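You operate a simulated robot arm through the tools that you are given. There is no shell and no other tool. Be economical: measure what you need, move in short steps, check, and stop when the job is done.

You run a simulated robot arm. Do the job below in one go: nothing can be reset, and whatever is moved stays where it is left.

TASK
Pump the black plunger till the small gauge shows about 100 bar.
Fine: first shut the return knob, then open the orange valve lever and the upper gold knob; shut the lever after. Where these are worked on the way, their far stop is far enough and under half their travel is too little: orange valve lever.

Only the result counts: the job must be done as asked and must still hold three seconds after the hand-in. Knocking over, shifting, dropping, spilling or breaking anything else fails it.

THE ROBOT
A 7-joint arm with a fingered hand on a trunk, on a base that drives. Base frame: it is fixed to the floor where the robot stands at the start and does not move with it; the origin is under the middle of the robot, x ahead of it, y to its left, z up. Units: m, rad, N and s.
With the tool pointing down near the work surface it reaches from about 0.1 to 0.8 m from the robot's upright axis, wherever it stands. Its first joint turns from -2.496 to 2.496 rad. Places, roughly: black plunger [0.2, 0.6, 0.9]; black switch [0.8, 0.1, 0.6]; brown knob [0.7, 0.3, 1.3]; drain button [-0.1, 0.6, 0.6]; green knob [0.1, 0.8, 1]; green tank [0.5, 0.7, 0.4]; grey knob [0.4, 1, 0.8]; grey lever [0, 0.5, 0.6]; line lever [1, 0.1, 0.9]; lower gold knob [1, 0.2, 1.2]; orange scale slider [0.2, 0.4, 0.6]; orange valve lever [0.3, 0.5, 1]; orange-knob rod [0.2, 1, 0.8]; reset button [1, 0, 0.6]; return knob [0.9, 0.2, 0.9]; small gauge [0.9, 0.3, 1.4]. Payload 3 kg.
The tool frame sits at the grasp point between the pads (the TCP): z along the fingers, y along the line on which they close. The tips reach 0.026 m beyond it. The gripper opens to 0.148 m. The gripper's body begins 0.073 m behind the TCP. The gripper is a hand of 3 fingers: y runs from the thumb to the fingers, the wrist lies at [0, 0, -0.229] in the tool frame, and closing takes about 1.5 s.
Orientation is told as [roll, pitch, yaw] about the base's x, y, z axes, in that order, counted from this pose: with the fingers straight down and closing along the base's y, the tool's x points along the base's -x, its y along +y and its z along -z.

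THE INTERFACE
- The arm moves only by the tool arm_command. Its argument "steps" is one flat list of numbers, 7 for each row, row after row: the gripper command, from -1 (shut) to 1 (fully open), values between in proportion, then the shift along the tool's x, y, z in m, then the turn, a rotation vector about the tool's x, y, z in rad. In form: [grip, dx, dy, dz, wx, wy, wz, grip, dx, dy, dz, wx, wy, wz, ...]. A call has 1 to 20 rows; each row is the pose to reach, as a shift and turn from the pose commanded when the call began, along the tool's axes at that moment. Rows are played at 5 a second. More than 0.05 m and 0.15 rad between two rows, or a gripper value outside its range, and nothing of the call is played. A pose out of reach is approached as far as the arm can. The call stops where the force on the tool passes 40 N (or 10 N more than at its start, if that is more) or the arm is blocked; 0.2 s more then pass. Each finger travels about 0.153 m/s and halts on what it meets, pressing with about 33 N; the grip force reading is that of the motor and also rises with nothing between the fingers. The clock runs only during rows and for 0.2 s after the last one: add rows that repeat a pose to give the fingers time. It gives the time, the measured TCP pose, the force on the tool (base axes), the opening and the grip force at its end, in the units of the frame above (readings bear some noise), with the torque about the TCP (base axes, N m) and any sound that the robot's microphone picked up.
- Cameras (640 x 400 px; columns grow to the right, rows downward): "scene" is now at [0.1269, 0.0543, 1.932]; the picture's right is [0.76, -0.65, -0.00], its down [-0.53, -0.62, -0.57] and it looks along [0.37, 0.43, -0.82] (base axes); focal length 258 px, centre (320, 200). "wrist" rides on the gripper at [0.068, -0.039, -0.09] in the tool frame; the picture's right is [0.50, 0.87, 0.00], its down [-0.65, 0.38, -0.65] and it looks along [-0.57, 0.33, 0.76] (tool axes); focal length 222 px, centre (320, 200).
- capture(camera): a new picture of that camera. No time passes.
- slide_trunk(by): slides the trunk up (or, below 0, down) by that many m; the arm and the scene camera ride with it, the base frame stays. It gives what a move gives, with no picture.
- base_move(legs): drives the robot by 1 to 6 legs, each [ahead, left, turn to the left] in m, m and rad, along the robot's own axes; the way and the turn of a leg run together, so that a leg with both is an arc; at most 1.5 m and 3.142 rad a leg. The arm and the cameras ride along, it lands a little off, and it stops where it bumps. It gives what a move gives.
- hand_shape(shape): the hand has 3 fingers and takes this shape, open, in about a second: jaw (thumb against the fingers, like two jaws); tri (thumb and two fingers); tip (a fingertip pinch); poke (one finger out to press); point (the index stretched); flat (the hand flat); cup (the hand cupped); fist (a fist). The gripper value then closes the fingers along that shape, each until it touches; the sizes above hold for jaw. It gives what a move gives, with no picture.
- turn_head(pan, tilt): turns the head with the scene camera to pan (to the left, within 1.501 rad either way) and tilt (down, from -0.506 to 1.204), counted from straight ahead of the robot. It gives what a move gives.
- locate(camera, pixels): for up to 12 pixels [column, row] of the newest picture of that camera ("zoom" is the newest enlarged one), the place [x, y, z] in the base frame of the surface seen there, good to about 0.002 m. No time passes.
- close_up(camera, box): a new picture of the part [left, top, right, bottom] of that camera's present view, enlarged. No time passes.
- sign_off(): hands the job in; it is judged then, once.

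Go step by step. Measure first, check grasps and placings, and put right what went wrong. The budget is 80 turns and 52 pictures, counting those below and the enlarged ones. Unless the task says otherwise, let go and move clear before handing in, and close with one line.

The tools are called after "Emit:" as a command line: name --argument value ..., lists and objects as JSON in quotes. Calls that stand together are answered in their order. arm_command: Moves the arm, as the interface text tells. Its arguments: {"type":"object","properties":{"steps":{"type":"array","items":{"type":"number"}}},"required":["steps"]} The other tools are called the same way: slide_trunk (by) slides the trunk up or down; hand_shape (shape) gives the hand a shape; base_move (legs) drives the base; turn_head (pan, tilt) turns the head that bears the scene camera; capture (camera) takes a picture; locate (camera, pixels) gives the place of the surface under pixels of a picture; close_up (camera, box) takes an enlarged picture of a part of a camera's view; sign_off () hands the job in.

At the start:

```text
t: 0.0
tool_pos: [0.6505, 0.3803, 1.5206]
orientation: [0.002, 0.0, 0.001]
contact_force: [-0.7, 0.1, 0.1]
moment: [-0.02, 0.02, 0.01]
opening: 0.1479
gripper_force: 0.0
shape: jaw
trunk travel left (down, up): [-0.875, 0.015]
robot x, y, heading: [0.0022, 0.0031, 0.003]
head pan, tilt: [0.86, 0.962]
```

scene: 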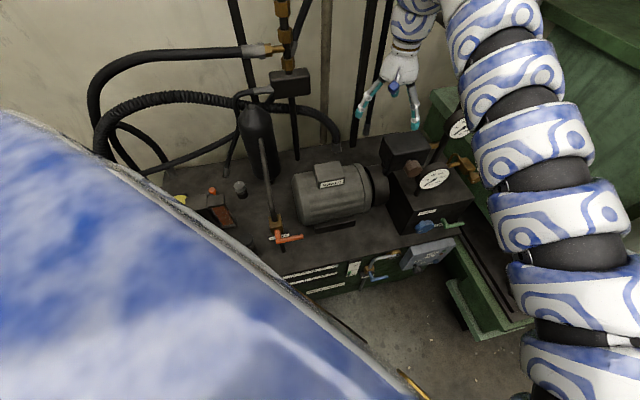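
wrist: 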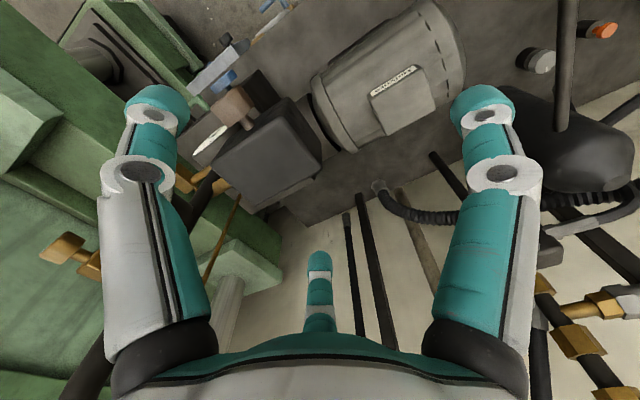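

The scene picture shows a hydraulic unit with motor, two gauges (~460,130 and 434,178), orange lever (~288,238) and the plunger near (240,188). I'll look closer at the parts.

Emit:
close_up --camera "scene" --box '[340, 90, 520, 290]'

Emit:
close_up --camera "scene" --box '[160, 80, 340, 290]'

```text
2.00 times, centred on (430, 190) of scene
```

zoom: 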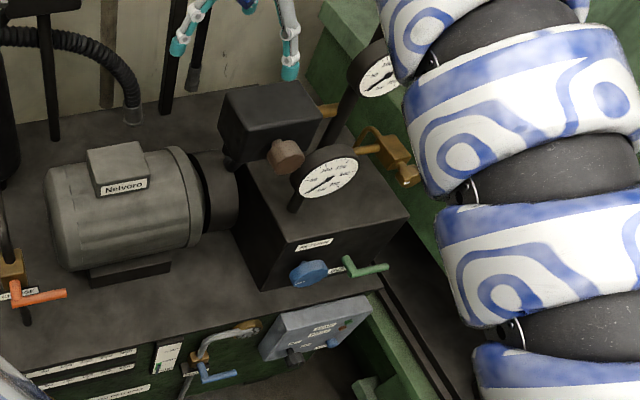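

```text
1.90 times, centred on (250, 185) of scene
```

zoom: 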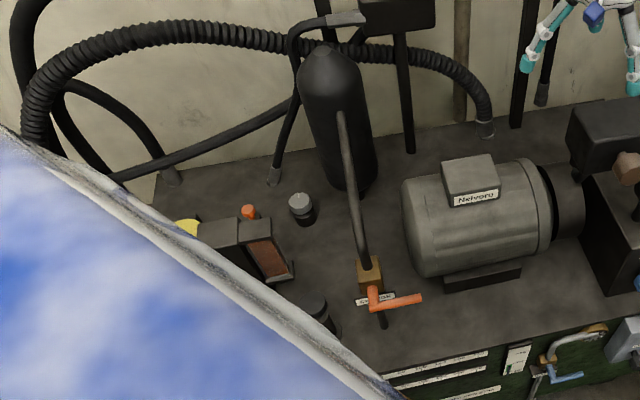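

The return knob seems to be the blue knob near (424,226), and the plunger is partly hidden by the robot's own body. I'll turn the head to look around.

Emit:
turn_head --pan 1.3 --tilt 0.95

Emit:
capture --camera "scene"

Emit:
turn_head --pan 0.35 --tilt 0.75

Emit:
capture --camera "scene"

```text
t: 0.9
tool_pos: [0.6496, 0.3811, 1.5208]
orientation: [0.0, -0.001, 0.001]
contact_force: [-0.4, 0.6, -0.2]
moment: [0.0, 0.02, 0.01]
opening: 0.1477
gripper_force: 0.0
shape: jaw
trunk travel left (down, up): [-0.875, 0.015]
robot x, y, heading: [-0.0021, -0.0003, 0.001]
head pan, tilt: [1.3, 0.949]
```

```text
47 pictures are left
```

scene: 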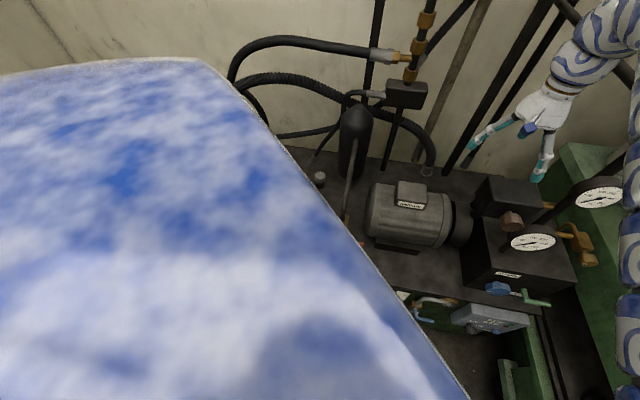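

```text
t: 2.1
tool_pos: [0.6506, 0.3805, 1.5209]
orientation: [0.0, 0.001, 0.001]
contact_force: [0.1, 0.0, 0.0]
moment: [-0.03, -0.02, 0.03]
opening: 0.1479
gripper_force: 0.0
shape: jaw
trunk travel left (down, up): [-0.875, 0.015]
robot x, y, heading: [-0.0002, -0.0008, -0.005]
head pan, tilt: [0.351, 0.75]
```

```text
46 pictures are left
```

scene: 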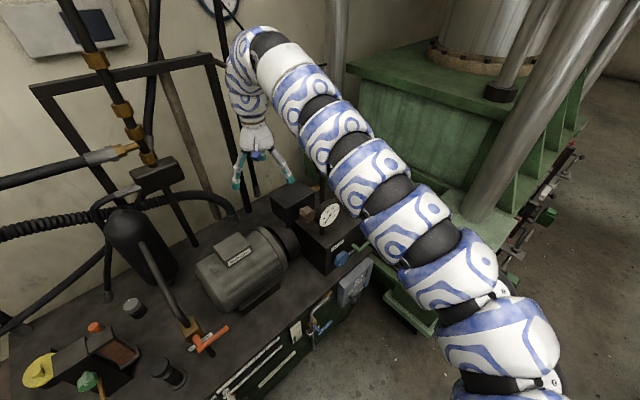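

At pan 0.35 the plunger (~170,375), lever (~208,338) and blue return knob (~341,258) are visible. I'll locate these.

Emit:
locate --camera "scene" --pixels '[[170, 366], [176, 383], [226, 328], [200, 345], [341, 258], [330, 213], [122, 350], [88, 380], [134, 304], [300, 300], [220, 370], [316, 325]]'

Emit:
close_up --camera "scene" --box '[0, 290, 250, 400]'

```text
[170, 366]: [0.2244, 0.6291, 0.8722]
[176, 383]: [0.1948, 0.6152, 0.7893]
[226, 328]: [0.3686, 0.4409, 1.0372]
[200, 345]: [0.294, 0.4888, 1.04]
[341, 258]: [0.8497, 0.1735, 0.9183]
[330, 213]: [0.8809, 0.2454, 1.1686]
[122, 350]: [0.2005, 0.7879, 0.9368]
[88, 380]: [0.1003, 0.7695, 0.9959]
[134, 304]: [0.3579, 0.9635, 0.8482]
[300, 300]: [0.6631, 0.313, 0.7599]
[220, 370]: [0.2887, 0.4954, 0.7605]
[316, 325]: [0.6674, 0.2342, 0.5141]
```

```text
2.56 times, centred on (125, 345) of scene
```

zoom: 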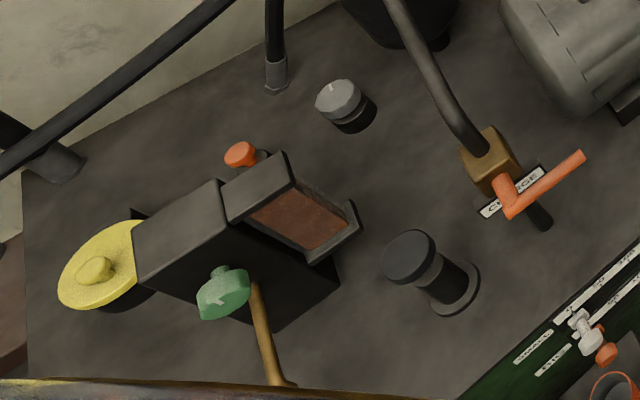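

Machine front runs along about (0.9,-0.44), deck at z≈0.76. I need detail on the lever with its plate and the return knob with its plate.

Emit:
close_up --camera "scene" --box '[170, 300, 250, 365]'

Emit:
close_up --camera "scene" --box '[280, 180, 380, 300]'

Emit:
close_up --camera "scene" --box '[215, 290, 345, 400]'

```text
6.15 times, centred on (210, 332) of scene
```

zoom: 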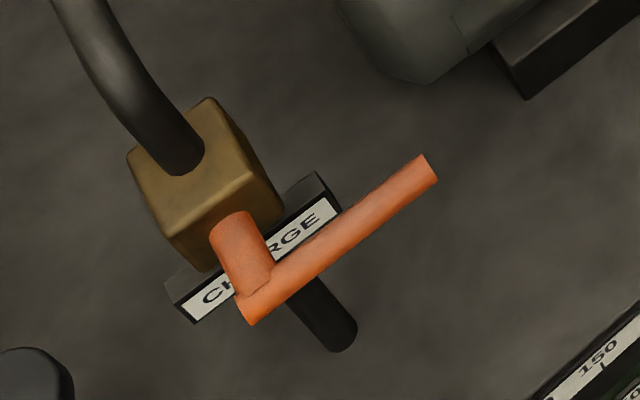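

```text
3.33 times, centred on (330, 240) of scene
```

zoom: 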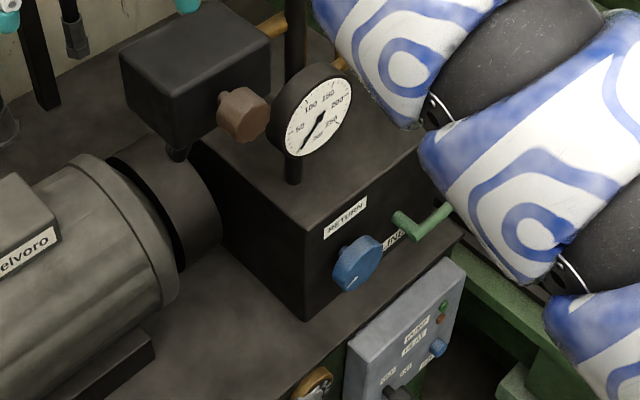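

```text
3.64 times, centred on (280, 345) of scene
```

zoom: 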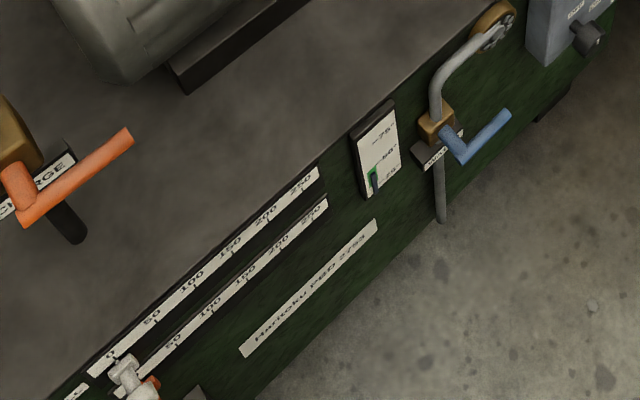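

The lever stands across its vertical pipe (shut), with its stem facing the front. The arm hides the gold knobs and the small gauge, so I'll move it left out of the line of sight.

Emit:
arm_command --steps '[1, 0.05, 0, 0, 0, 0, 0, 1, 0.1, 0, 0, 0, 0, 0, 1, 0.15, 0, 0, 0, 0, 0, 1, 0.2, 0, 0, 0, 0, 0, 1, 0.25, 0, 0, 0, 0, 0, 1, 0.3, 0, 0, 0, 0, 0, 1, 0.3, 0.04, 0, 0, 0, 0]'

Emit:
turn_head --pan 0.3 --tilt 0.65

Emit:
capture --camera "scene"

```text
t: 3.7
tool_pos: [0.3747, 0.4678, 1.4915]
orientation: [0.004, 0.0, 0.0]
contact_force: [-0.5, 0.2, 0.0]
moment: [-0.05, -0.05, 0.01]
opening: 0.1479
gripper_force: 0.0
shape: jaw
out of reach, approached as far as the arm can: row 1, 2, 3, 4, 5, 6, 7
trunk travel left (down, up): [-0.875, 0.015]
robot x, y, heading: [-0.0005, 0.0013, -0.003]
head pan, tilt: [0.351, 0.75]
```

```text
t: 4.4
tool_pos: [0.3808, 0.4631, 1.4917]
orientation: [0.006, 0.001, 0.0]
contact_force: [0.2, 0.1, 1.0]
moment: [0.03, 0.0, -0.01]
opening: 0.148
gripper_force: 0.0
shape: jaw
trunk travel left (down, up): [-0.875, 0.015]
robot x, y, heading: [0.0005, -0.003, -0.0]
head pan, tilt: [0.3, 0.649]
```

```text
41 pictures are left
```

scene: 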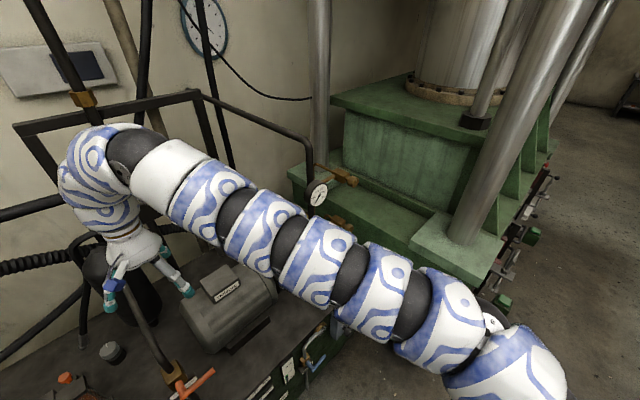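

The small gauge is at (318,193) with a gold knob near (347,178). I'll zoom and locate.

Emit:
close_up --camera "scene" --box '[290, 150, 370, 240]'

Emit:
locate --camera "scene" --pixels '[[318, 194], [347, 179], [353, 182], [332, 172], [345, 225], [336, 219], [440, 235], [320, 340], [340, 345], [400, 240]]'

```text
4.44 times, centred on (330, 195) of scene
```

zoom: 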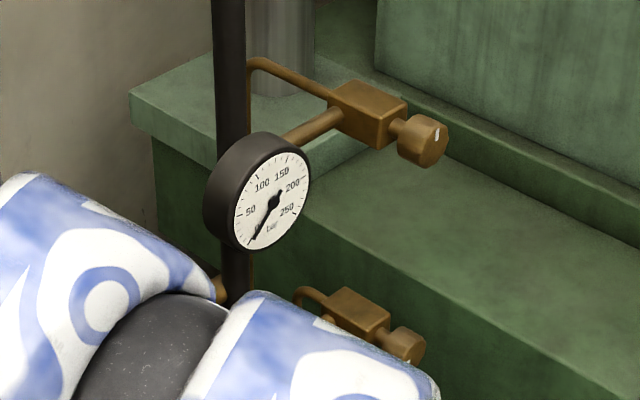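

```text
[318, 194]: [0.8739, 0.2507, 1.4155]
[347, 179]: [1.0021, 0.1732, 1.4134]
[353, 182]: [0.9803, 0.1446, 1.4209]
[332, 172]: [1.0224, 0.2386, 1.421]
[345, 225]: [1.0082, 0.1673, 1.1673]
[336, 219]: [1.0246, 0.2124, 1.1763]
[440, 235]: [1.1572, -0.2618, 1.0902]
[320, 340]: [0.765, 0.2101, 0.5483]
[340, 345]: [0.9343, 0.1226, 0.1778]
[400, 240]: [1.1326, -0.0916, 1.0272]
```

Knob positions: return ≈(0.85,0.17,0.92), upper gold ≈(0.98,0.145,1.42), both axes facing front (-0.44,-0.9). Small gauge reads 0. I'll pull the hand back and drive along the machine so the knobs are in reach.

Emit:
arm_command --steps '[1, 0, -0.05, 0, 0, 0, 0, 1, 0, -0.1, 0, 0, 0, 0]'

Emit:
base_move --legs '[[0.0, -0.25, 0], [0.3, 0, 0]]'

Emit:
capture --camera "scene"

```text
t: 5.0
tool_pos: [0.3836, 0.4554, 1.4879]
orientation: [0.0, 0.001, -0.001]
contact_force: [-0.1, 0.5, 1.0]
moment: [-0.02, -0.01, 0.01]
opening: 0.1479
gripper_force: 0.1
shape: jaw
out of reach, approached as far as the arm can: row 1, 2
trunk travel left (down, up): [-0.875, 0.015]
robot x, y, heading: [0.0015, 0.0028, -0.001]
head pan, tilt: [0.3, 0.649]
```

```text
t: 8.4
tool_pos: [0.6901, 0.2044, 1.4878]
orientation: [0.005, 0.003, -0.006]
contact_force: [0.2, 0.6, 0.0]
moment: [0.0, 0.02, 0.0]
opening: 0.1479
gripper_force: 0.0
shape: jaw
trunk travel left (down, up): [-0.875, 0.015]
robot x, y, heading: [0.3009, -0.2468, -0.01]
head pan, tilt: [0.3, 0.649]
```

```text
39 pictures are left
```

scene: 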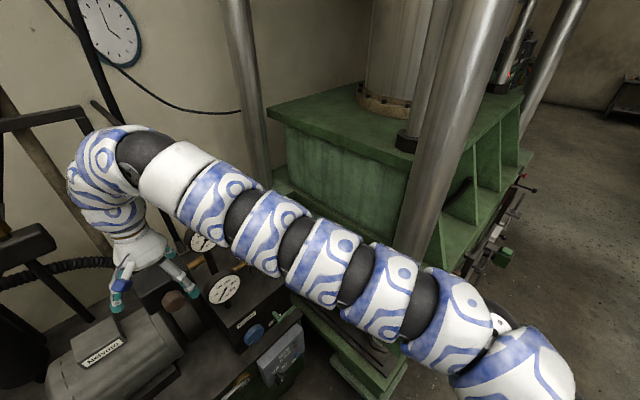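

The drive ended cleanly at (0.30,-0.25); the return knob is near (253,334). Next, I'll turn the hand horizontal to point at the machine.

Emit:
arm_command --steps '[1, 0, 0, 0, -0.14, 0, 0, 1, 0, 0, 0, -0.28, 0, 0, 1, 0, 0, 0, -0.42, 0, 0, 1, 0, 0, 0, -0.56, 0, 0, 1, 0, 0, 0, -0.7, 0, 0, 1, 0, 0, 0, -0.84, 0, 0, 1, 0, 0, 0, -0.98, 0, 0, 1, 0, 0, 0, -1.12, 0, 0, 1, 0, 0, 0, -1.26, 0, 0, 1, 0, 0, 0, -1.4, 0, 0, 1, 0, 0, 0, -1.5, 0, 0, 1, 0, 0, 0, -1.571, 0, 0]'

```text
t: 11.2
tool_pos: [0.686, 0.2022, 1.7176]
orientation: [1.839, -0.235, -0.036]
contact_force: [0.6, 0.2, 0.7]
moment: [-0.01, 0.0, 0.01]
opening: 0.1482
gripper_force: 0.1
shape: jaw
out of reach, approached as far as the arm can: row 1, 2, 3, 4, 5, 6
trunk travel left (down, up): [-0.875, 0.015]
robot x, y, heading: [0.2978, -0.2471, -0.001]
head pan, tilt: [0.3, 0.649]
stopped in row 12: the arm was blocked; the commanded pose is now the measured one
```

The arm was folded too tightly, so the hand ended high and tilted. I'll correct the orientation while moving back, right and down.

Emit:
arm_command --steps '[1, -0.013, -0.02, -0.034, 0.05, -0.075, 0.029, 1, -0.026, -0.04, -0.068, 0.1, -0.15, 0.058, 1, -0.039, -0.06, -0.103, 0.156, -0.223, 0.087, 1, -0.052, -0.08, -0.137, 0.208, -0.298, 0.116, 1, -0.065, -0.1, -0.171, 0.26, -0.373, 0.145, 1, -0.078, -0.123, -0.206, 0.313, -0.447, 0.174]'

```text
t: 12.6
tool_pos: [0.7973, 0.1124, 1.5521]
orientation: [1.636, -0.041, -0.361]
contact_force: [-0.6, -0.4, 0.1]
moment: [0.0, -0.01, 0.0]
opening: 0.1479
gripper_force: 0.0
shape: jaw
out of reach, approached as far as the arm can: row 3, 4, 5, 6
trunk travel left (down, up): [-0.875, 0.015]
robot x, y, heading: [0.3011, -0.2489, -0.005]
head pan, tilt: [0.3, 0.649]
```

Pose is near what I want. Now I'll lower the trunk to bring the hand to the return knob's height (z≈0.92).

Emit:
slide_trunk --by -0.6

Emit:
turn_head --pan 0.5 --tilt 0.6

Emit:
capture --camera "scene"

Emit:
capture --camera "wrist"

```text
refused: -0.6 is not a number from -0.4 to 0.4
```

```text
t: 13.4
tool_pos: [0.7955, 0.1126, 1.5546]
orientation: [1.643, -0.036, -0.357]
contact_force: [0.2, 0.5, 0.2]
moment: [0.01, 0.04, 0.02]
opening: 0.148
gripper_force: 0.1
shape: jaw
trunk travel left (down, up): [-0.875, 0.015]
robot x, y, heading: [0.3, -0.2476, -0.009]
head pan, tilt: [0.499, 0.6]
```

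```text
38 pictures are left
```

scene: 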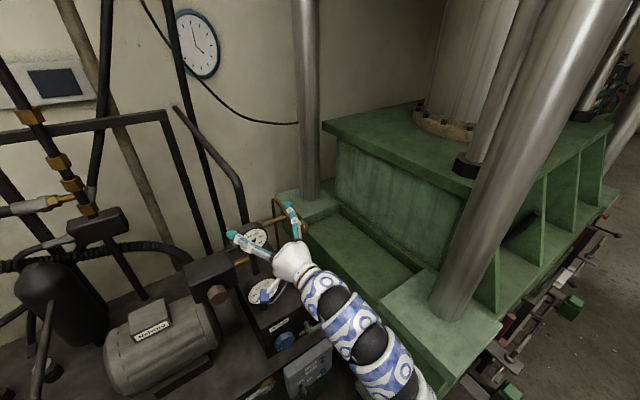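

```text
37 pictures are left
```

wrist: 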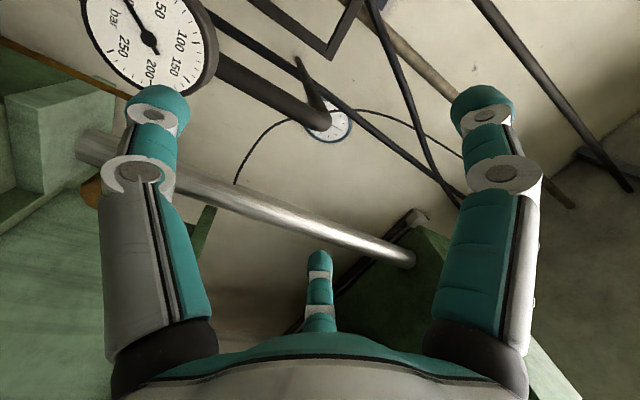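

The hand is in front of the small gauge, clear of it. I'll lower the trunk in two slides.

Emit:
slide_trunk --by -0.3

Emit:
slide_trunk --by -0.32

Emit:
capture --camera "scene"

Emit:
capture --camera "wrist"

```text
t: 16.4
tool_pos: [0.7955, 0.1133, 1.2518]
orientation: [1.637, -0.045, -0.362]
contact_force: [0.5, 0.6, -0.9]
moment: [0.0, -0.01, 0.0]
opening: 0.1479
gripper_force: 0.0
shape: jaw
trunk travel left (down, up): [-0.575, 0.315]
robot x, y, heading: [0.3045, -0.2471, -0.009]
head pan, tilt: [0.499, 0.6]
```

```text
t: 19.5
tool_pos: [0.7947, 0.1134, 0.9333]
orientation: [1.637, -0.044, -0.361]
contact_force: [-0.7, -0.1, -0.1]
moment: [0.01, 0.0, 0.02]
opening: 0.1479
gripper_force: 0.0
shape: jaw
trunk travel left (down, up): [-0.255, 0.635]
robot x, y, heading: [0.2997, -0.2492, -0.01]
head pan, tilt: [0.499, 0.6]
```

```text
36 pictures are left
```

scene: 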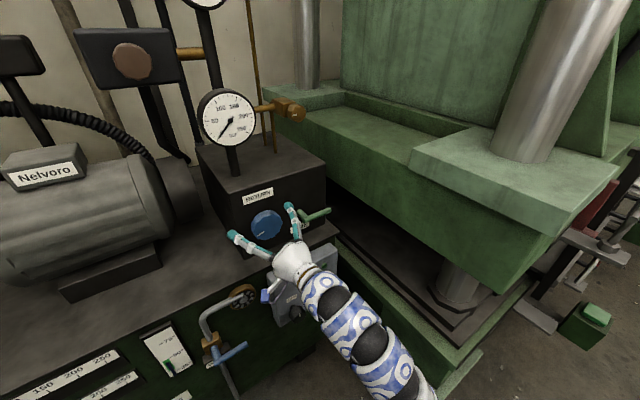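

```text
35 pictures are left
```

wrist: 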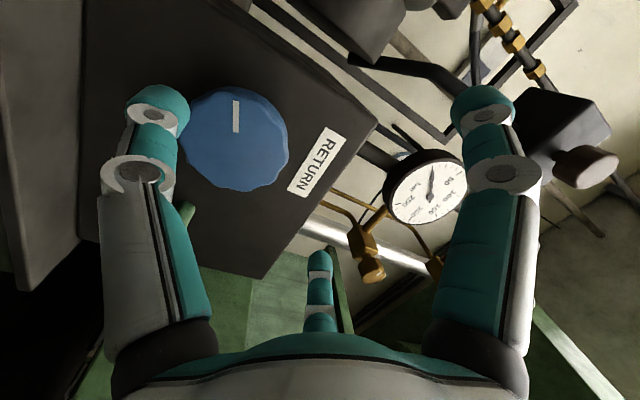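

The blue return knob shows clearly with its mark up in the image. I'll locate knob and fingertips.

Emit:
locate --camera "scene" --pixels '[[266, 226], [252, 225], [268, 213], [270, 239], [281, 222], [233, 236], [290, 206], [316, 214], [288, 108], [260, 190]]'

Emit:
locate --camera "wrist" --pixels '[[238, 140], [236, 105], [236, 128], [275, 140], [200, 150], [240, 180], [160, 95], [480, 95], [320, 255]]'

Emit:
close_up --camera "scene" --box '[210, 175, 350, 320]'

```text
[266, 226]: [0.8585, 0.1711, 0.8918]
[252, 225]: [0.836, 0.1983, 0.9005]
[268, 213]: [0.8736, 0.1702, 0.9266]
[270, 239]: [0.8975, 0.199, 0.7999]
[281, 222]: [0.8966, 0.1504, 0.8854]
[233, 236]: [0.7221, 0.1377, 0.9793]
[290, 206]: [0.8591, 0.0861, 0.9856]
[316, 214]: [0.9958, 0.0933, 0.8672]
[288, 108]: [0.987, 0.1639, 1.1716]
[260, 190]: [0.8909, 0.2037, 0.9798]
```

```text
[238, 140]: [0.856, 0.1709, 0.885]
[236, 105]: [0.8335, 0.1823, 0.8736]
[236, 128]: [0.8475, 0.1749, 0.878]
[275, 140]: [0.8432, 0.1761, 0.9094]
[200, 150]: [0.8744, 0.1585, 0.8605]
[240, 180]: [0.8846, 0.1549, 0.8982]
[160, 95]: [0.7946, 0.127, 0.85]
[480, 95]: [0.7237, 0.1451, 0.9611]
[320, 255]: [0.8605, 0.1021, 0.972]
```

```text
2.76 times, centred on (280, 248) of scene
```

zoom: 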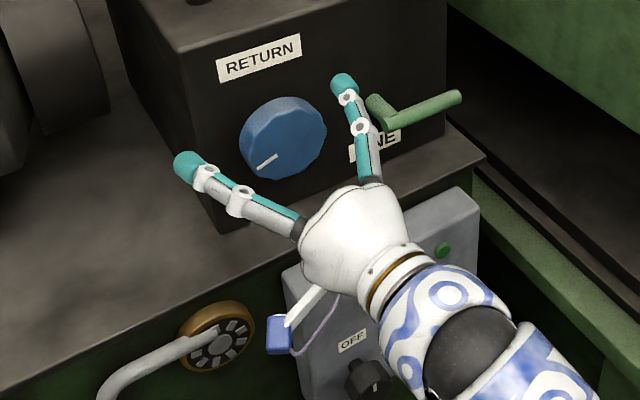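

The knob face is centred at ≈(0.858,0.170,0.888), radius ≈0.033, and the mark points left. The three fingers surround it well. I'll align the orientation and stand off 5 cm, with the fingers partly closed to clear the LINE lever.

Emit:
arm_command --steps '[0.5, -0.01, -0.016, 0.008, 0.023, -0.031, 0.013, 0.5, -0.02, -0.032, 0.016, 0.046, -0.062, 0.026, 0.5, -0.031, -0.048, 0.025, 0.069, -0.094, 0.04, 0.5, -0.031, -0.048, 0.025, 0.069, -0.094, 0.04]'

Emit:
capture --camera "wrist"

```text
t: 20.5
tool_pos: [0.8352, 0.1283, 0.8892]
orientation: [1.57, 0.001, -0.453]
contact_force: [-0.7, 0.4, -0.3]
moment: [0.02, -0.03, -0.02]
opening: 0.1111
gripper_force: 0.0
shape: jaw
trunk travel left (down, up): [-0.255, 0.635]
robot x, y, heading: [0.3028, -0.2481, -0.007]
head pan, tilt: [0.499, 0.6]
```

```text
33 pictures are left
```

wrist: 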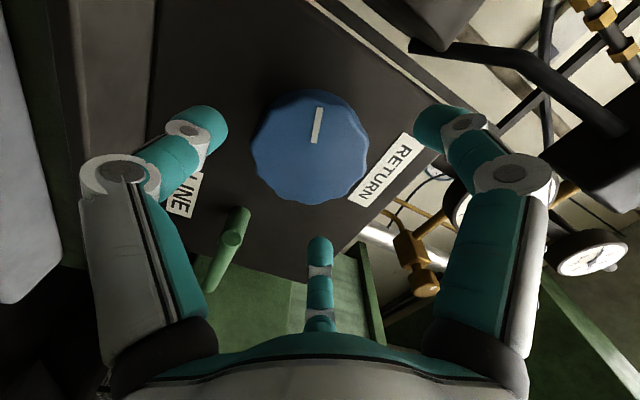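

Hand aligned around the knob. I'll check where the LINE lever sits (235,240) so the turning fingers stay off it.

Emit:
locate --camera "wrist" --pixels '[[233, 240], [240, 212], [212, 285], [310, 150], [255, 150], [366, 150], [318, 125], [314, 205], [208, 125], [320, 240], [430, 125], [300, 260]]'

```text
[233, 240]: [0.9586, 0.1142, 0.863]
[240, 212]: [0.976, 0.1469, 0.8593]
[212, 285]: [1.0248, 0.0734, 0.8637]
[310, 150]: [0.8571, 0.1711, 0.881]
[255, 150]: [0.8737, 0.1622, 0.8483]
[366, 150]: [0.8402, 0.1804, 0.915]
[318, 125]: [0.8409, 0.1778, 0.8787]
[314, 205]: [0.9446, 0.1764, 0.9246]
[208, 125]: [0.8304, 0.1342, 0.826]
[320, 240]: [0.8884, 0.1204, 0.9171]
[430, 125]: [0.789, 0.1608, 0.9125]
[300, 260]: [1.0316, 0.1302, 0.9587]
```

Knob centre (0.857,0.171,0.882); the LINE lever is at radius 0.117, so it stays clear. I'll pre-roll counter-clockwise, advance and close.

Emit:
arm_command --steps '[0.5, 0, -0.007, 0, 0, 0, -0.14, 0.5, 0, -0.007, 0, 0, 0, -0.28, 0.5, 0, -0.007, 0, 0, 0, -0.42, 0.5, 0, -0.007, 0, 0, 0, -0.56, 0.5, 0, -0.007, 0, 0, 0, -0.7, 0.5, 0, -0.007, 0.025, 0, 0, -0.7, 0.5, 0, -0.007, 0.045, 0, 0, -0.7, 0.5, 0, -0.007, 0.053, 0, 0, -0.7, -0.4, 0, -0.007, 0.053, 0, 0, -0.7, -1, 0, -0.007, 0.053, 0, 0, -0.7, -1, 0, -0.007, 0.053, 0, 0, -0.7, -1, 0, -0.007, 0.053, 0, 0, -0.7]'

Emit:
capture --camera "wrist"

```text
t: 23.1
tool_pos: [0.8615, 0.1736, 0.8806]
orientation: [1.57, -0.7, -0.453]
contact_force: [-0.6, 3.6, -0.5]
moment: [-0.07, 0.02, -0.02]
opening: 0.0757
gripper_force: 33.0
shape: jaw
trunk travel left (down, up): [-0.255, 0.635]
robot x, y, heading: [0.3016, -0.2479, -0.003]
head pan, tilt: [0.499, 0.6]
```

```text
32 pictures are left
```

wrist: 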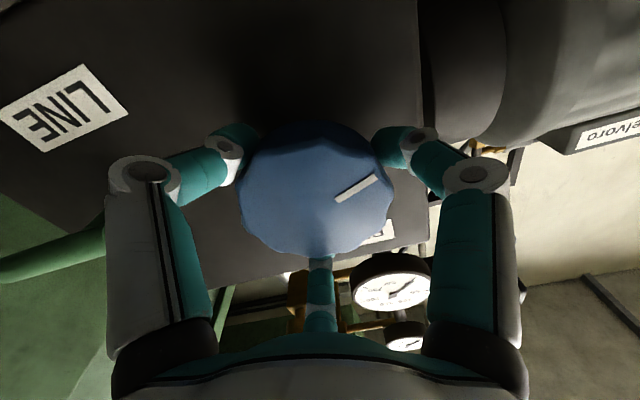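

Gripped nicely: opening 0.076, and the fingers ring the knob. Now I'll turn clockwise (positive wz) until it stops.

Emit:
arm_command --steps '[-1, 0, 0, 0, 0, 0, 0.12, -1, 0, 0, 0, 0, 0, 0.24, -1, 0, 0, 0, 0, 0, 0.36, -1, 0, 0, 0, 0, 0, 0.48, -1, 0, 0, 0, 0, 0, 0.6, -1, 0, 0, 0, 0, 0, 0.72, -1, 0, 0, 0, 0, 0, 0.84, -1, 0, 0, 0, 0, 0, 0.96, -1, 0, 0, 0, 0, 0, 1.08, -1, 0, 0, 0, 0, 0, 1.2, -1, 0, 0, 0, 0, 0, 1.32]'

Emit:
capture --camera "wrist"

```text
t: 25.5
tool_pos: [0.8598, 0.1751, 0.8822]
orientation: [1.574, 0.622, -0.451]
contact_force: [0.9, 3.7, 20.4]
moment: [0.55, -0.48, -0.13]
opening: 0.0725
gripper_force: 32.9
shape: jaw
trunk travel left (down, up): [-0.255, 0.635]
robot x, y, heading: [0.3012, -0.247, -0.006]
head pan, tilt: [0.499, 0.6]
```

```text
31 pictures are left
```

wrist: 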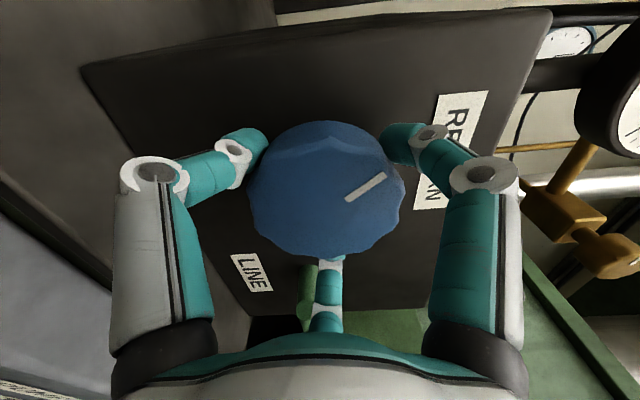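

The knob followed the full 1.32 rad, but a 20 N upward force appeared and a finger is close to the green LINE lever (308,290). I'll loosen slightly, roll back and retreat to check.

Emit:
arm_command --steps '[0.15, 0, 0, 0, 0, 0, 0, 0.15, 0, 0, 0, 0, 0, -0.1, 0.2, 0, 0, -0.02, 0, 0, -0.2, 0.3, 0, 0, -0.05, 0, 0, -0.3, 0.5, 0, 0, -0.09, 0, 0, -0.42]'

Emit:
capture --camera "wrist"

Emit:
close_up --camera "scene" --box '[210, 175, 350, 320]'

```text
t: 26.7
tool_pos: [0.8251, 0.0945, 0.8891]
orientation: [1.595, 0.225, -0.455]
contact_force: [0.2, 0.3, -1.3]
moment: [0.1, -0.09, -0.05]
opening: 0.1109
gripper_force: 0.0
shape: jaw
out of reach, approached as far as the arm can: row 5
trunk travel left (down, up): [-0.255, 0.635]
robot x, y, heading: [0.3036, -0.245, -0.004]
head pan, tilt: [0.499, 0.6]
```

```text
30 pictures are left
```

wrist: 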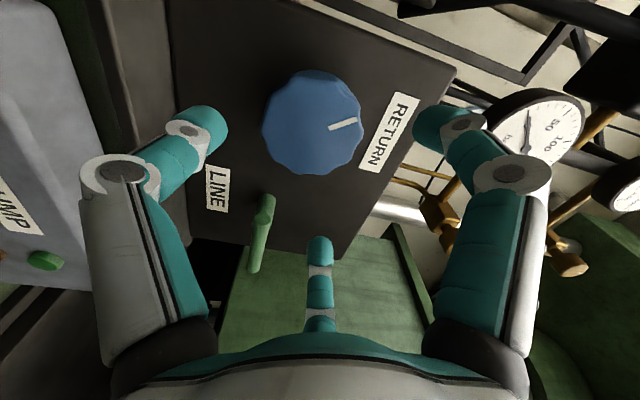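

```text
2.76 times, centred on (280, 248) of scene
```

zoom: 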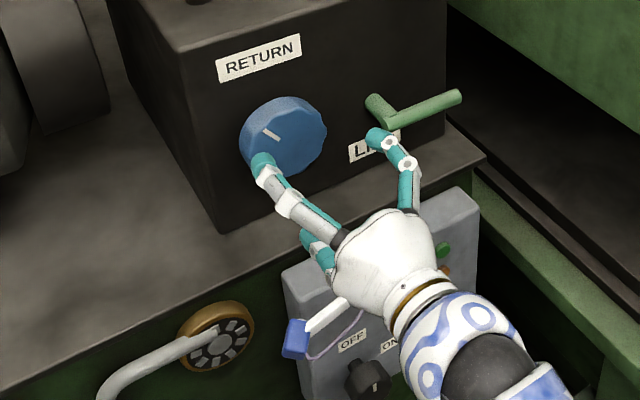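

The LINE lever is unchanged and the mark moved from left to upper-left. I'll regrip and turn further clockwise to find the stop.

Emit:
arm_command --steps '[0.5, 0, -0.002, 0, 0.003, 0, -0.13, 0.5, 0.001, -0.004, 0, 0.006, 0, -0.26, 0.5, 0.001, -0.006, 0, 0.009, 0, -0.39, 0.5, 0.002, -0.008, 0.01, 0.012, 0, -0.52, 0.5, 0.003, -0.008, 0.02, 0.015, 0, -0.65, 0.5, 0.003, -0.008, 0.03, 0.018, 0, -0.79, 0.5, 0.003, -0.008, 0.04, 0.02, 0, -0.92, 0.5, 0.003, -0.008, 0.06, 0.02, 0, -0.92, 0.5, 0.003, -0.008, 0.08, 0.02, 0, -0.92, 0.5, 0.003, -0.008, 0.086, 0.02, 0, -0.92, -0.4, 0.003, -0.008, 0.086, 0.02, 0, -0.92, -1, 0.003, -0.008, 0.086, 0.02, 0, -0.92, -1, 0.003, -0.008, 0.086, 0.02, 0, -0.92, -1, 0.003, -0.008, 0.086, 0.02, 0, -0.92]'

Emit:
arm_command --steps '[-1, 0, 0, 0, 0, 0, 0.12, -1, 0, 0, 0, 0, 0, 0.24, -1, 0, 0, 0, 0, 0, 0.36, -1, 0, 0, 0, 0, 0, 0.48, -1, 0, 0, 0, 0, 0, 0.6, -1, 0, 0, 0, 0, 0, 0.72, -1, 0, 0, 0, 0, 0, 0.84]'

Emit:
capture --camera "wrist"

```text
t: 29.7
tool_pos: [0.8576, 0.1768, 0.8822]
orientation: [1.545, -0.717, -0.442]
contact_force: [-0.4, 4.2, -1.3]
moment: [0.04, 0.04, -0.06]
opening: 0.0762
gripper_force: 33.0
shape: jaw
trunk travel left (down, up): [-0.255, 0.635]
robot x, y, heading: [0.3014, -0.2451, -0.005]
head pan, tilt: [0.499, 0.6]
```

```text
t: 31.3
tool_pos: [0.8577, 0.1758, 0.8819]
orientation: [1.553, 0.122, -0.461]
contact_force: [6.4, 6.0, 18.0]
moment: [-0.11, -0.58, 0.3]
opening: 0.072
gripper_force: 32.8
shape: jaw
trunk travel left (down, up): [-0.255, 0.635]
robot x, y, heading: [0.2986, -0.2469, -0.009]
head pan, tilt: [0.499, 0.6]
```

```text
28 pictures are left
```

wrist: 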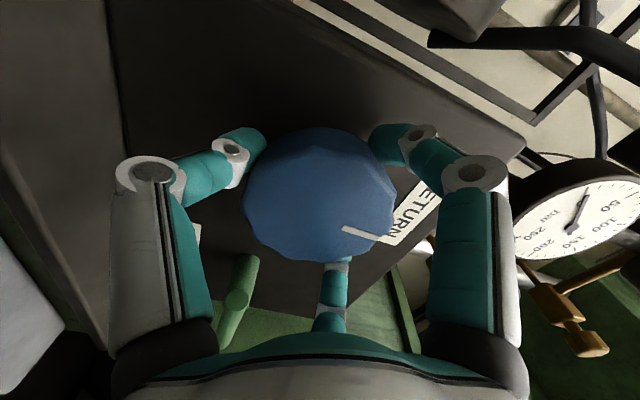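

The mark lags the hand by ~15° and torque about the knob axis has risen, which hints at the stop. I'll turn a bit more to see whether it slips.

Emit:
arm_command --steps '[-1, 0, 0, 0, 0, 0, 0.12, -1, 0, 0, 0, 0, 0, 0.24, -1, 0, 0, 0, 0, 0, 0.36]'

Emit:
capture --camera "wrist"

```text
t: 32.2
tool_pos: [0.8561, 0.1772, 0.8862]
orientation: [1.563, 0.457, -0.459]
contact_force: [2.0, 13.1, 19.3]
moment: [-0.65, -1.22, 0.09]
opening: 0.0674
gripper_force: 32.8
shape: jaw
trunk travel left (down, up): [-0.255, 0.635]
robot x, y, heading: [0.2994, -0.2449, 0.001]
head pan, tilt: [0.499, 0.6]
stopped in row 3: the force on the tool passed its limit at 43 N (the readings are from after the stop); the commanded pose is now the measured one
```

```text
27 pictures are left
```

wrist: 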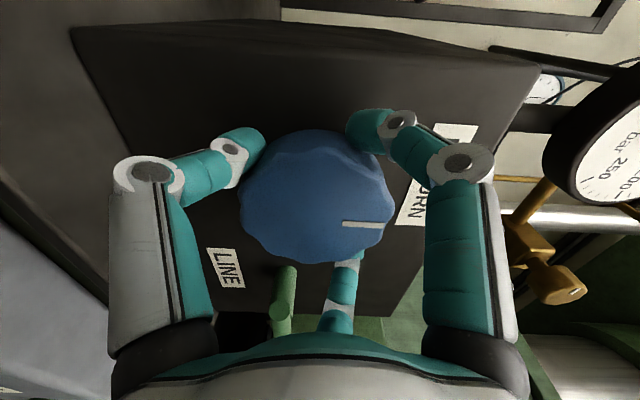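

The mark slips with the knob fixed and torque rose to ~1.4 Nm, so the return knob is at its shut stop. I'll release, retreat, and raise the trunk for the upper gold knob.

Emit:
arm_command --steps '[0.1, 0, 0, 0, 0, 0, 0, 0.15, 0, 0, 0, 0, 0, -0.08, 0.2, 0, 0, -0.02, 0, 0, -0.2, 0.3, 0, 0, -0.05, 0, 0, -0.32, 0.5, 0, 0, -0.085, 0, 0, -0.45]'

Emit:
capture --camera "wrist"

Emit:
slide_trunk --by 0.25

Emit:
slide_trunk --by 0.28

Emit:
capture --camera "scene"

```text
t: 33.4
tool_pos: [0.823, 0.1005, 0.8905]
orientation: [1.577, 0.037, -0.46]
contact_force: [1.0, 0.2, -1.0]
moment: [0.11, -0.1, 0.04]
opening: 0.1109
gripper_force: 0.1
shape: jaw
out of reach, approached as far as the arm can: row 5
trunk travel left (down, up): [-0.255, 0.635]
robot x, y, heading: [0.3009, -0.2477, -0.013]
head pan, tilt: [0.499, 0.6]
```

```text
26 pictures are left
```

wrist: 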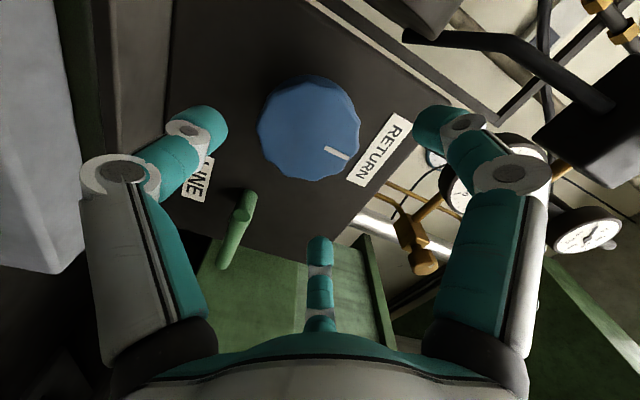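

```text
t: 35.9
tool_pos: [0.8233, 0.1015, 1.1392]
orientation: [1.572, 0.024, -0.465]
contact_force: [0.6, -0.7, 1.0]
moment: [-0.02, 0.02, 0.01]
opening: 0.1111
gripper_force: 0.0
shape: jaw
trunk travel left (down, up): [-0.505, 0.385]
robot x, y, heading: [0.3027, -0.2469, -0.012]
head pan, tilt: [0.499, 0.6]
```

```text
t: 38.8
tool_pos: [0.825, 0.1015, 1.4185]
orientation: [1.572, 0.025, -0.464]
contact_force: [-0.4, 0.4, 0.2]
moment: [0.0, 0.0, -0.02]
opening: 0.1108
gripper_force: 0.0
shape: jaw
trunk travel left (down, up): [-0.785, 0.105]
robot x, y, heading: [0.3024, -0.2427, -0.009]
head pan, tilt: [0.499, 0.6]
```

```text
25 pictures are left
```

scene: 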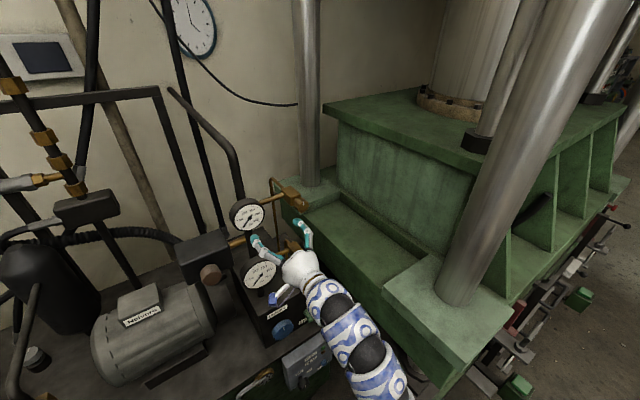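

The return knob mark now points up, about 2 rad turned. Next I'll measure the upper gold knob at (300,205).

Emit:
close_up --camera "scene" --box '[220, 170, 340, 290]'

Emit:
capture --camera "wrist"

Emit:
locate --camera "scene" --pixels '[[300, 206], [304, 205], [297, 205], [290, 195], [301, 210], [301, 201], [248, 214]]'

```text
3.33 times, centred on (280, 230) of scene
```

zoom: 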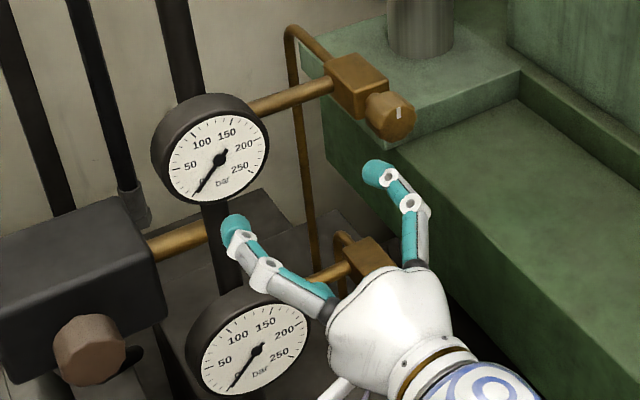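

```text
23 pictures are left
```

wrist: 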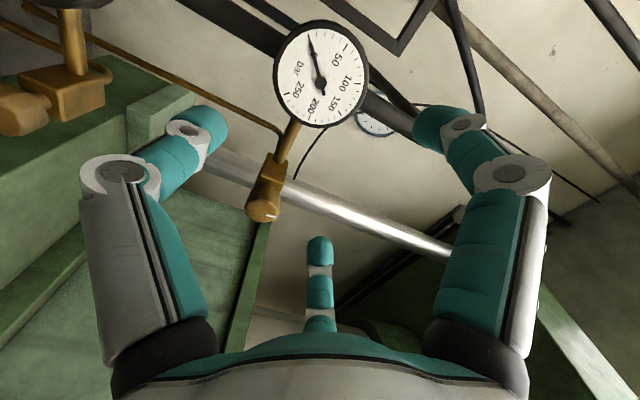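

```text
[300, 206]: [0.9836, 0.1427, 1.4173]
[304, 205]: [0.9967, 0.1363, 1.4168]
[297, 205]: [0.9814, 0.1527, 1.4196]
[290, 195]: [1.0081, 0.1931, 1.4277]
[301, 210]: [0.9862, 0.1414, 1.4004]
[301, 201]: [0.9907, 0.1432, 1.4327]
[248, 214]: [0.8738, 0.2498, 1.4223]
```

Upper gold knob face centre ≈(0.988,0.140,1.4165), radius ≈0.018, mark up; small gauge still at 0. I'll move sideways in front of it with the hand pre-rolled clockwise, ready to open counter-clockwise.

Emit:
arm_command --steps '[0.5, -0.035, 0, 0, 0, 0, 0.12, 0.4, -0.07, 0, 0, 0, 0, 0.24, 0.3, -0.1, 0, 0.01, 0, 0, 0.36, 0.3, -0.1285, 0.001, 0.02, 0, 0, 0.48, 0.3, -0.1285, 0.001, 0.035, 0, 0, 0.6, 0.3, -0.1285, 0.001, 0.05, 0, 0, 0.7]'

Emit:
capture --camera "wrist"

```text
t: 40.2
tool_pos: [0.9615, 0.0882, 1.4156]
orientation: [1.572, 0.726, -0.463]
contact_force: [-0.8, -0.8, 0.0]
moment: [0.01, -0.02, -0.01]
opening: 0.0967
gripper_force: 0.1
shape: jaw
trunk travel left (down, up): [-0.785, 0.105]
robot x, y, heading: [0.3011, -0.2476, -0.01]
head pan, tilt: [0.499, 0.6]
```

```text
22 pictures are left
```

wrist: 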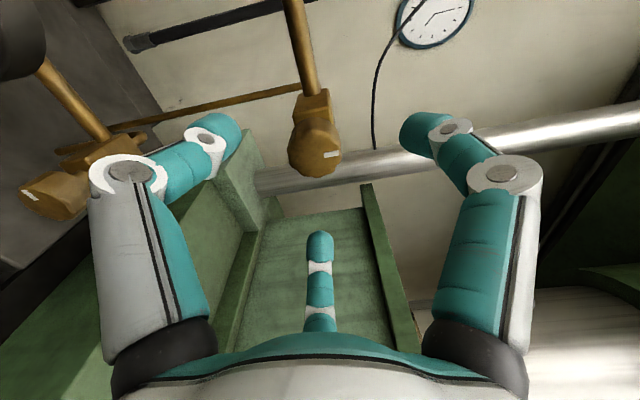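

The knob is centred between the fingers at (315,158). I'll verify its place and advance.

Emit:
locate --camera "wrist" --pixels '[[316, 160], [292, 165], [340, 155], [318, 176], [312, 120]]'

```text
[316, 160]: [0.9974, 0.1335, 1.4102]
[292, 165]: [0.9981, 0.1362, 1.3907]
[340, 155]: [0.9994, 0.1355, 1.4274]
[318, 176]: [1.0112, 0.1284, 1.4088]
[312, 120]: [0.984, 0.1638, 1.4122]
```

Refined centre suggests shifting ~9 mm right and 3 mm down. I'll advance 5.6 cm and close.

Emit:
arm_command --steps '[0.3, -0.0087, 0.0037, 0.015, 0, 0, 0, 0.3, -0.0087, 0.0037, 0.035, 0, 0, 0, 0.3, -0.0087, 0.0037, 0.056, 0, 0, 0, -0.3, -0.0087, 0.0037, 0.056, 0, 0, 0, -1, -0.0087, 0.0037, 0.056, 0, 0, 0, -1, -0.0087, 0.0037, 0.056, 0, 0, 0, -1, -0.0087, 0.0037, 0.056, 0, 0, 0, -1, -0.0087, 0.0037, 0.056, 0, 0, 0]'

Emit:
capture --camera "wrist"

```text
t: 42.0
tool_pos: [0.9934, 0.1327, 1.4156]
orientation: [1.572, 0.723, -0.462]
contact_force: [0.9, 3.7, 3.3]
moment: [0.04, -0.02, 0.05]
opening: 0.037
gripper_force: 32.7
shape: jaw
trunk travel left (down, up): [-0.785, 0.105]
robot x, y, heading: [0.2984, -0.2453, -0.005]
head pan, tilt: [0.499, 0.6]
```

```text
21 pictures are left
```

wrist: 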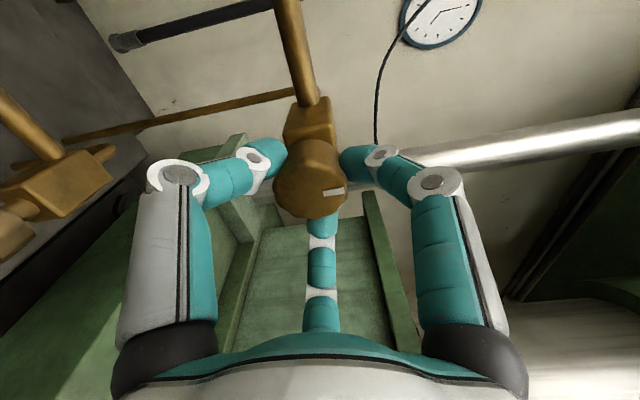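

Good grip on the knob (opening 0.037). Turning counter-clockwise to open.

Emit:
arm_command --steps '[-1, 0, 0, 0, 0, 0, -0.12, -1, 0, 0, 0, 0, 0, -0.24, -1, 0, 0, 0, 0, 0, -0.36, -1, 0, 0, 0, 0, 0, -0.48, -1, 0, 0, 0, 0, 0, -0.6, -1, 0, 0, 0, 0, 0, -0.72, -1, 0, 0, 0, 0, 0, -0.84, -1, 0, 0, 0, 0, 0, -0.96, -1, 0, 0, 0, 0, 0, -1.08, -1, 0, 0, 0, 0, 0, -1.2, -1, 0, 0, 0, 0, 0, -1.32, -1, 0, 0, 0, 0, 0, -1.44, -1, 0, 0, 0, 0, 0, -1.56, -1, 0, 0, 0, 0, 0, -1.68]'

Emit:
capture --camera "wrist"

```text
t: 45.0
tool_pos: [0.9917, 0.1355, 1.4145]
orientation: [1.572, -0.957, -0.465]
contact_force: [-24.9, 1.0, -18.6]
moment: [-0.25, 0.63, 0.57]
opening: 0.0368
gripper_force: 33.3
shape: jaw
trunk travel left (down, up): [-0.785, 0.105]
robot x, y, heading: [0.3018, -0.2461, -0.005]
head pan, tilt: [0.499, 0.6]
```

```text
20 pictures are left
```

wrist: 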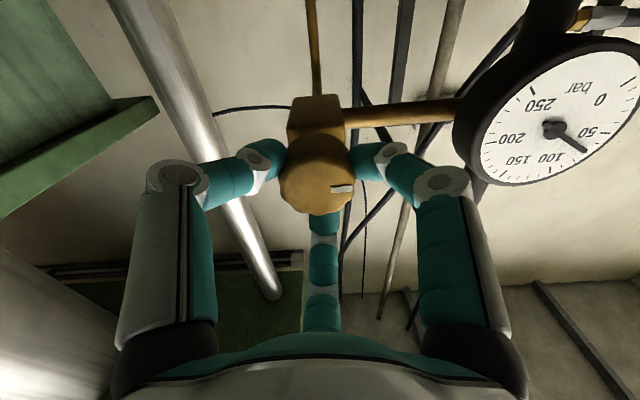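

The small gauge now reads ~60–65 bar, so the knob is opening it to an already charged line. I'll turn further to reach the stop.

Emit:
arm_command --steps '[-1, 0, 0, 0, 0, 0, -0.12, -1, 0, 0, 0, 0, 0, -0.24, -1, 0, 0, 0, 0, 0, -0.36, -1, 0, 0, 0, 0, 0, -0.48]'

Emit:
capture --camera "wrist"

```text
t: 46.0
tool_pos: [0.9948, 0.1347, 1.4155]
orientation: [1.59, -1.44, -0.483]
contact_force: [-11.0, 4.5, -5.2]
moment: [-0.15, 0.16, 0.31]
opening: 0.0345
gripper_force: 33.1
shape: jaw
trunk travel left (down, up): [-0.785, 0.105]
robot x, y, heading: [0.301, -0.2459, -0.002]
head pan, tilt: [0.499, 0.6]
```

```text
19 pictures are left
```

wrist: 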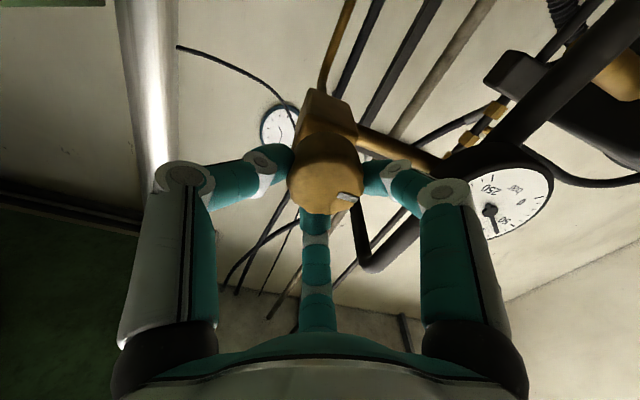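

The knob slipped in the grip at the end: the gold knob is fully open. I'll release, back off, roll back and shift left.

Emit:
arm_command --steps '[0.0, 0, 0, 0, 0, 0, 0, 0.2, 0, 0, 0, 0, 0, 0, 0.3, 0, 0, -0.03, 0, 0, 0, 0.3, 0, 0, -0.07, 0, 0, 0.1, 0.3, 0, 0, -0.1, 0, 0, 0.22, 0.3, 0, 0, -0.1, 0, 0, 0.36, 0.3, 0, 0, -0.1, 0, 0, 0.5, 0.3, 0, 0, -0.1, 0, 0, 0.64, 0.3, 0, 0, -0.1, 0, 0, 0.78, 0.3, 0, 0, -0.1, 0, 0, 0.92, 0.3, 0, 0, -0.1, 0, 0, 1.06, 0.3, 0, 0, -0.1, 0, 0, 1.2, 0.3, 0, 0, -0.1, 0, 0, 1.34, 0.3, 0, 0, -0.1, 0, 0, 1.44]'

Emit:
close_up --camera "scene" --box '[220, 170, 340, 290]'

```text
t: 49.0
tool_pos: [0.9503, 0.0454, 1.4148]
orientation: [1.571, 0.006, -0.465]
contact_force: [-0.1, -0.2, -0.2]
moment: [-0.03, 0.04, 0.02]
opening: 0.0961
gripper_force: 0.0
shape: jaw
trunk travel left (down, up): [-0.785, 0.105]
robot x, y, heading: [0.301, -0.2442, -0.005]
head pan, tilt: [0.499, 0.6]
```

```text
3.33 times, centred on (280, 230) of scene
```

zoom: 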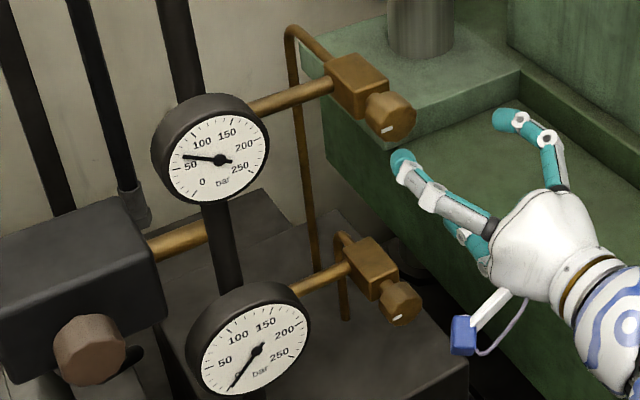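

Small gauge reads ≈60 bar with the knob open. Now I'll raise the trunk a bit and drive back and turn toward the orange lever.

Emit:
slide_trunk --by 0.1

Emit:
base_move --legs '[[-0.18, 0.03, 0], [0, 0, 0.4]]'

Emit:
turn_head --pan 0.4 --tilt 0.8

Emit:
capture --camera "scene"

```text
t: 50.3
tool_pos: [0.9496, 0.0448, 1.5155]
orientation: [1.574, 0.006, -0.465]
contact_force: [-0.1, 0.1, 1.0]
moment: [-0.01, -0.01, 0.01]
opening: 0.0959
gripper_force: 0.0
shape: jaw
trunk travel left (down, up): [-0.885, 0.005]
robot x, y, heading: [0.3027, -0.2483, -0.004]
head pan, tilt: [0.499, 0.6]
```

```text
t: 53.0
tool_pos: [0.6127, 0.3031, 1.5152]
orientation: [1.574, 0.003, -0.069]
contact_force: [0.0, -0.8, 0.5]
moment: [0.02, 0.0, -0.01]
opening: 0.0959
gripper_force: 0.0
shape: jaw
trunk travel left (down, up): [-0.885, 0.005]
robot x, y, heading: [0.1279, -0.2191, 0.394]
head pan, tilt: [0.499, 0.6]
```

```text
t: 53.7
tool_pos: [0.6127, 0.3039, 1.5154]
orientation: [1.572, 0.003, -0.067]
contact_force: [-0.2, 0.3, 0.9]
moment: [0.02, 0.0, 0.02]
opening: 0.096
gripper_force: 0.0
shape: jaw
trunk travel left (down, up): [-0.885, 0.005]
robot x, y, heading: [0.1257, -0.216, 0.385]
head pan, tilt: [0.4, 0.799]
```

```text
17 pictures are left
```

scene: 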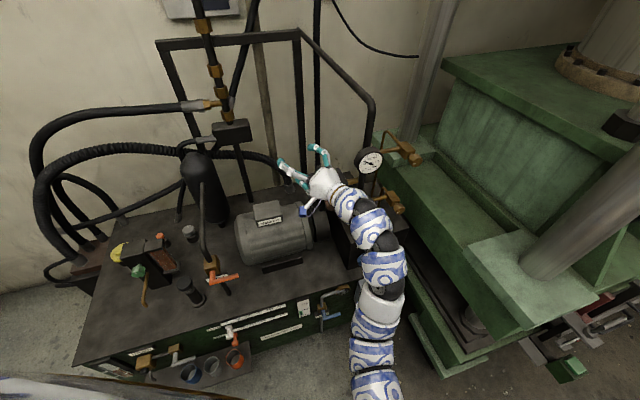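

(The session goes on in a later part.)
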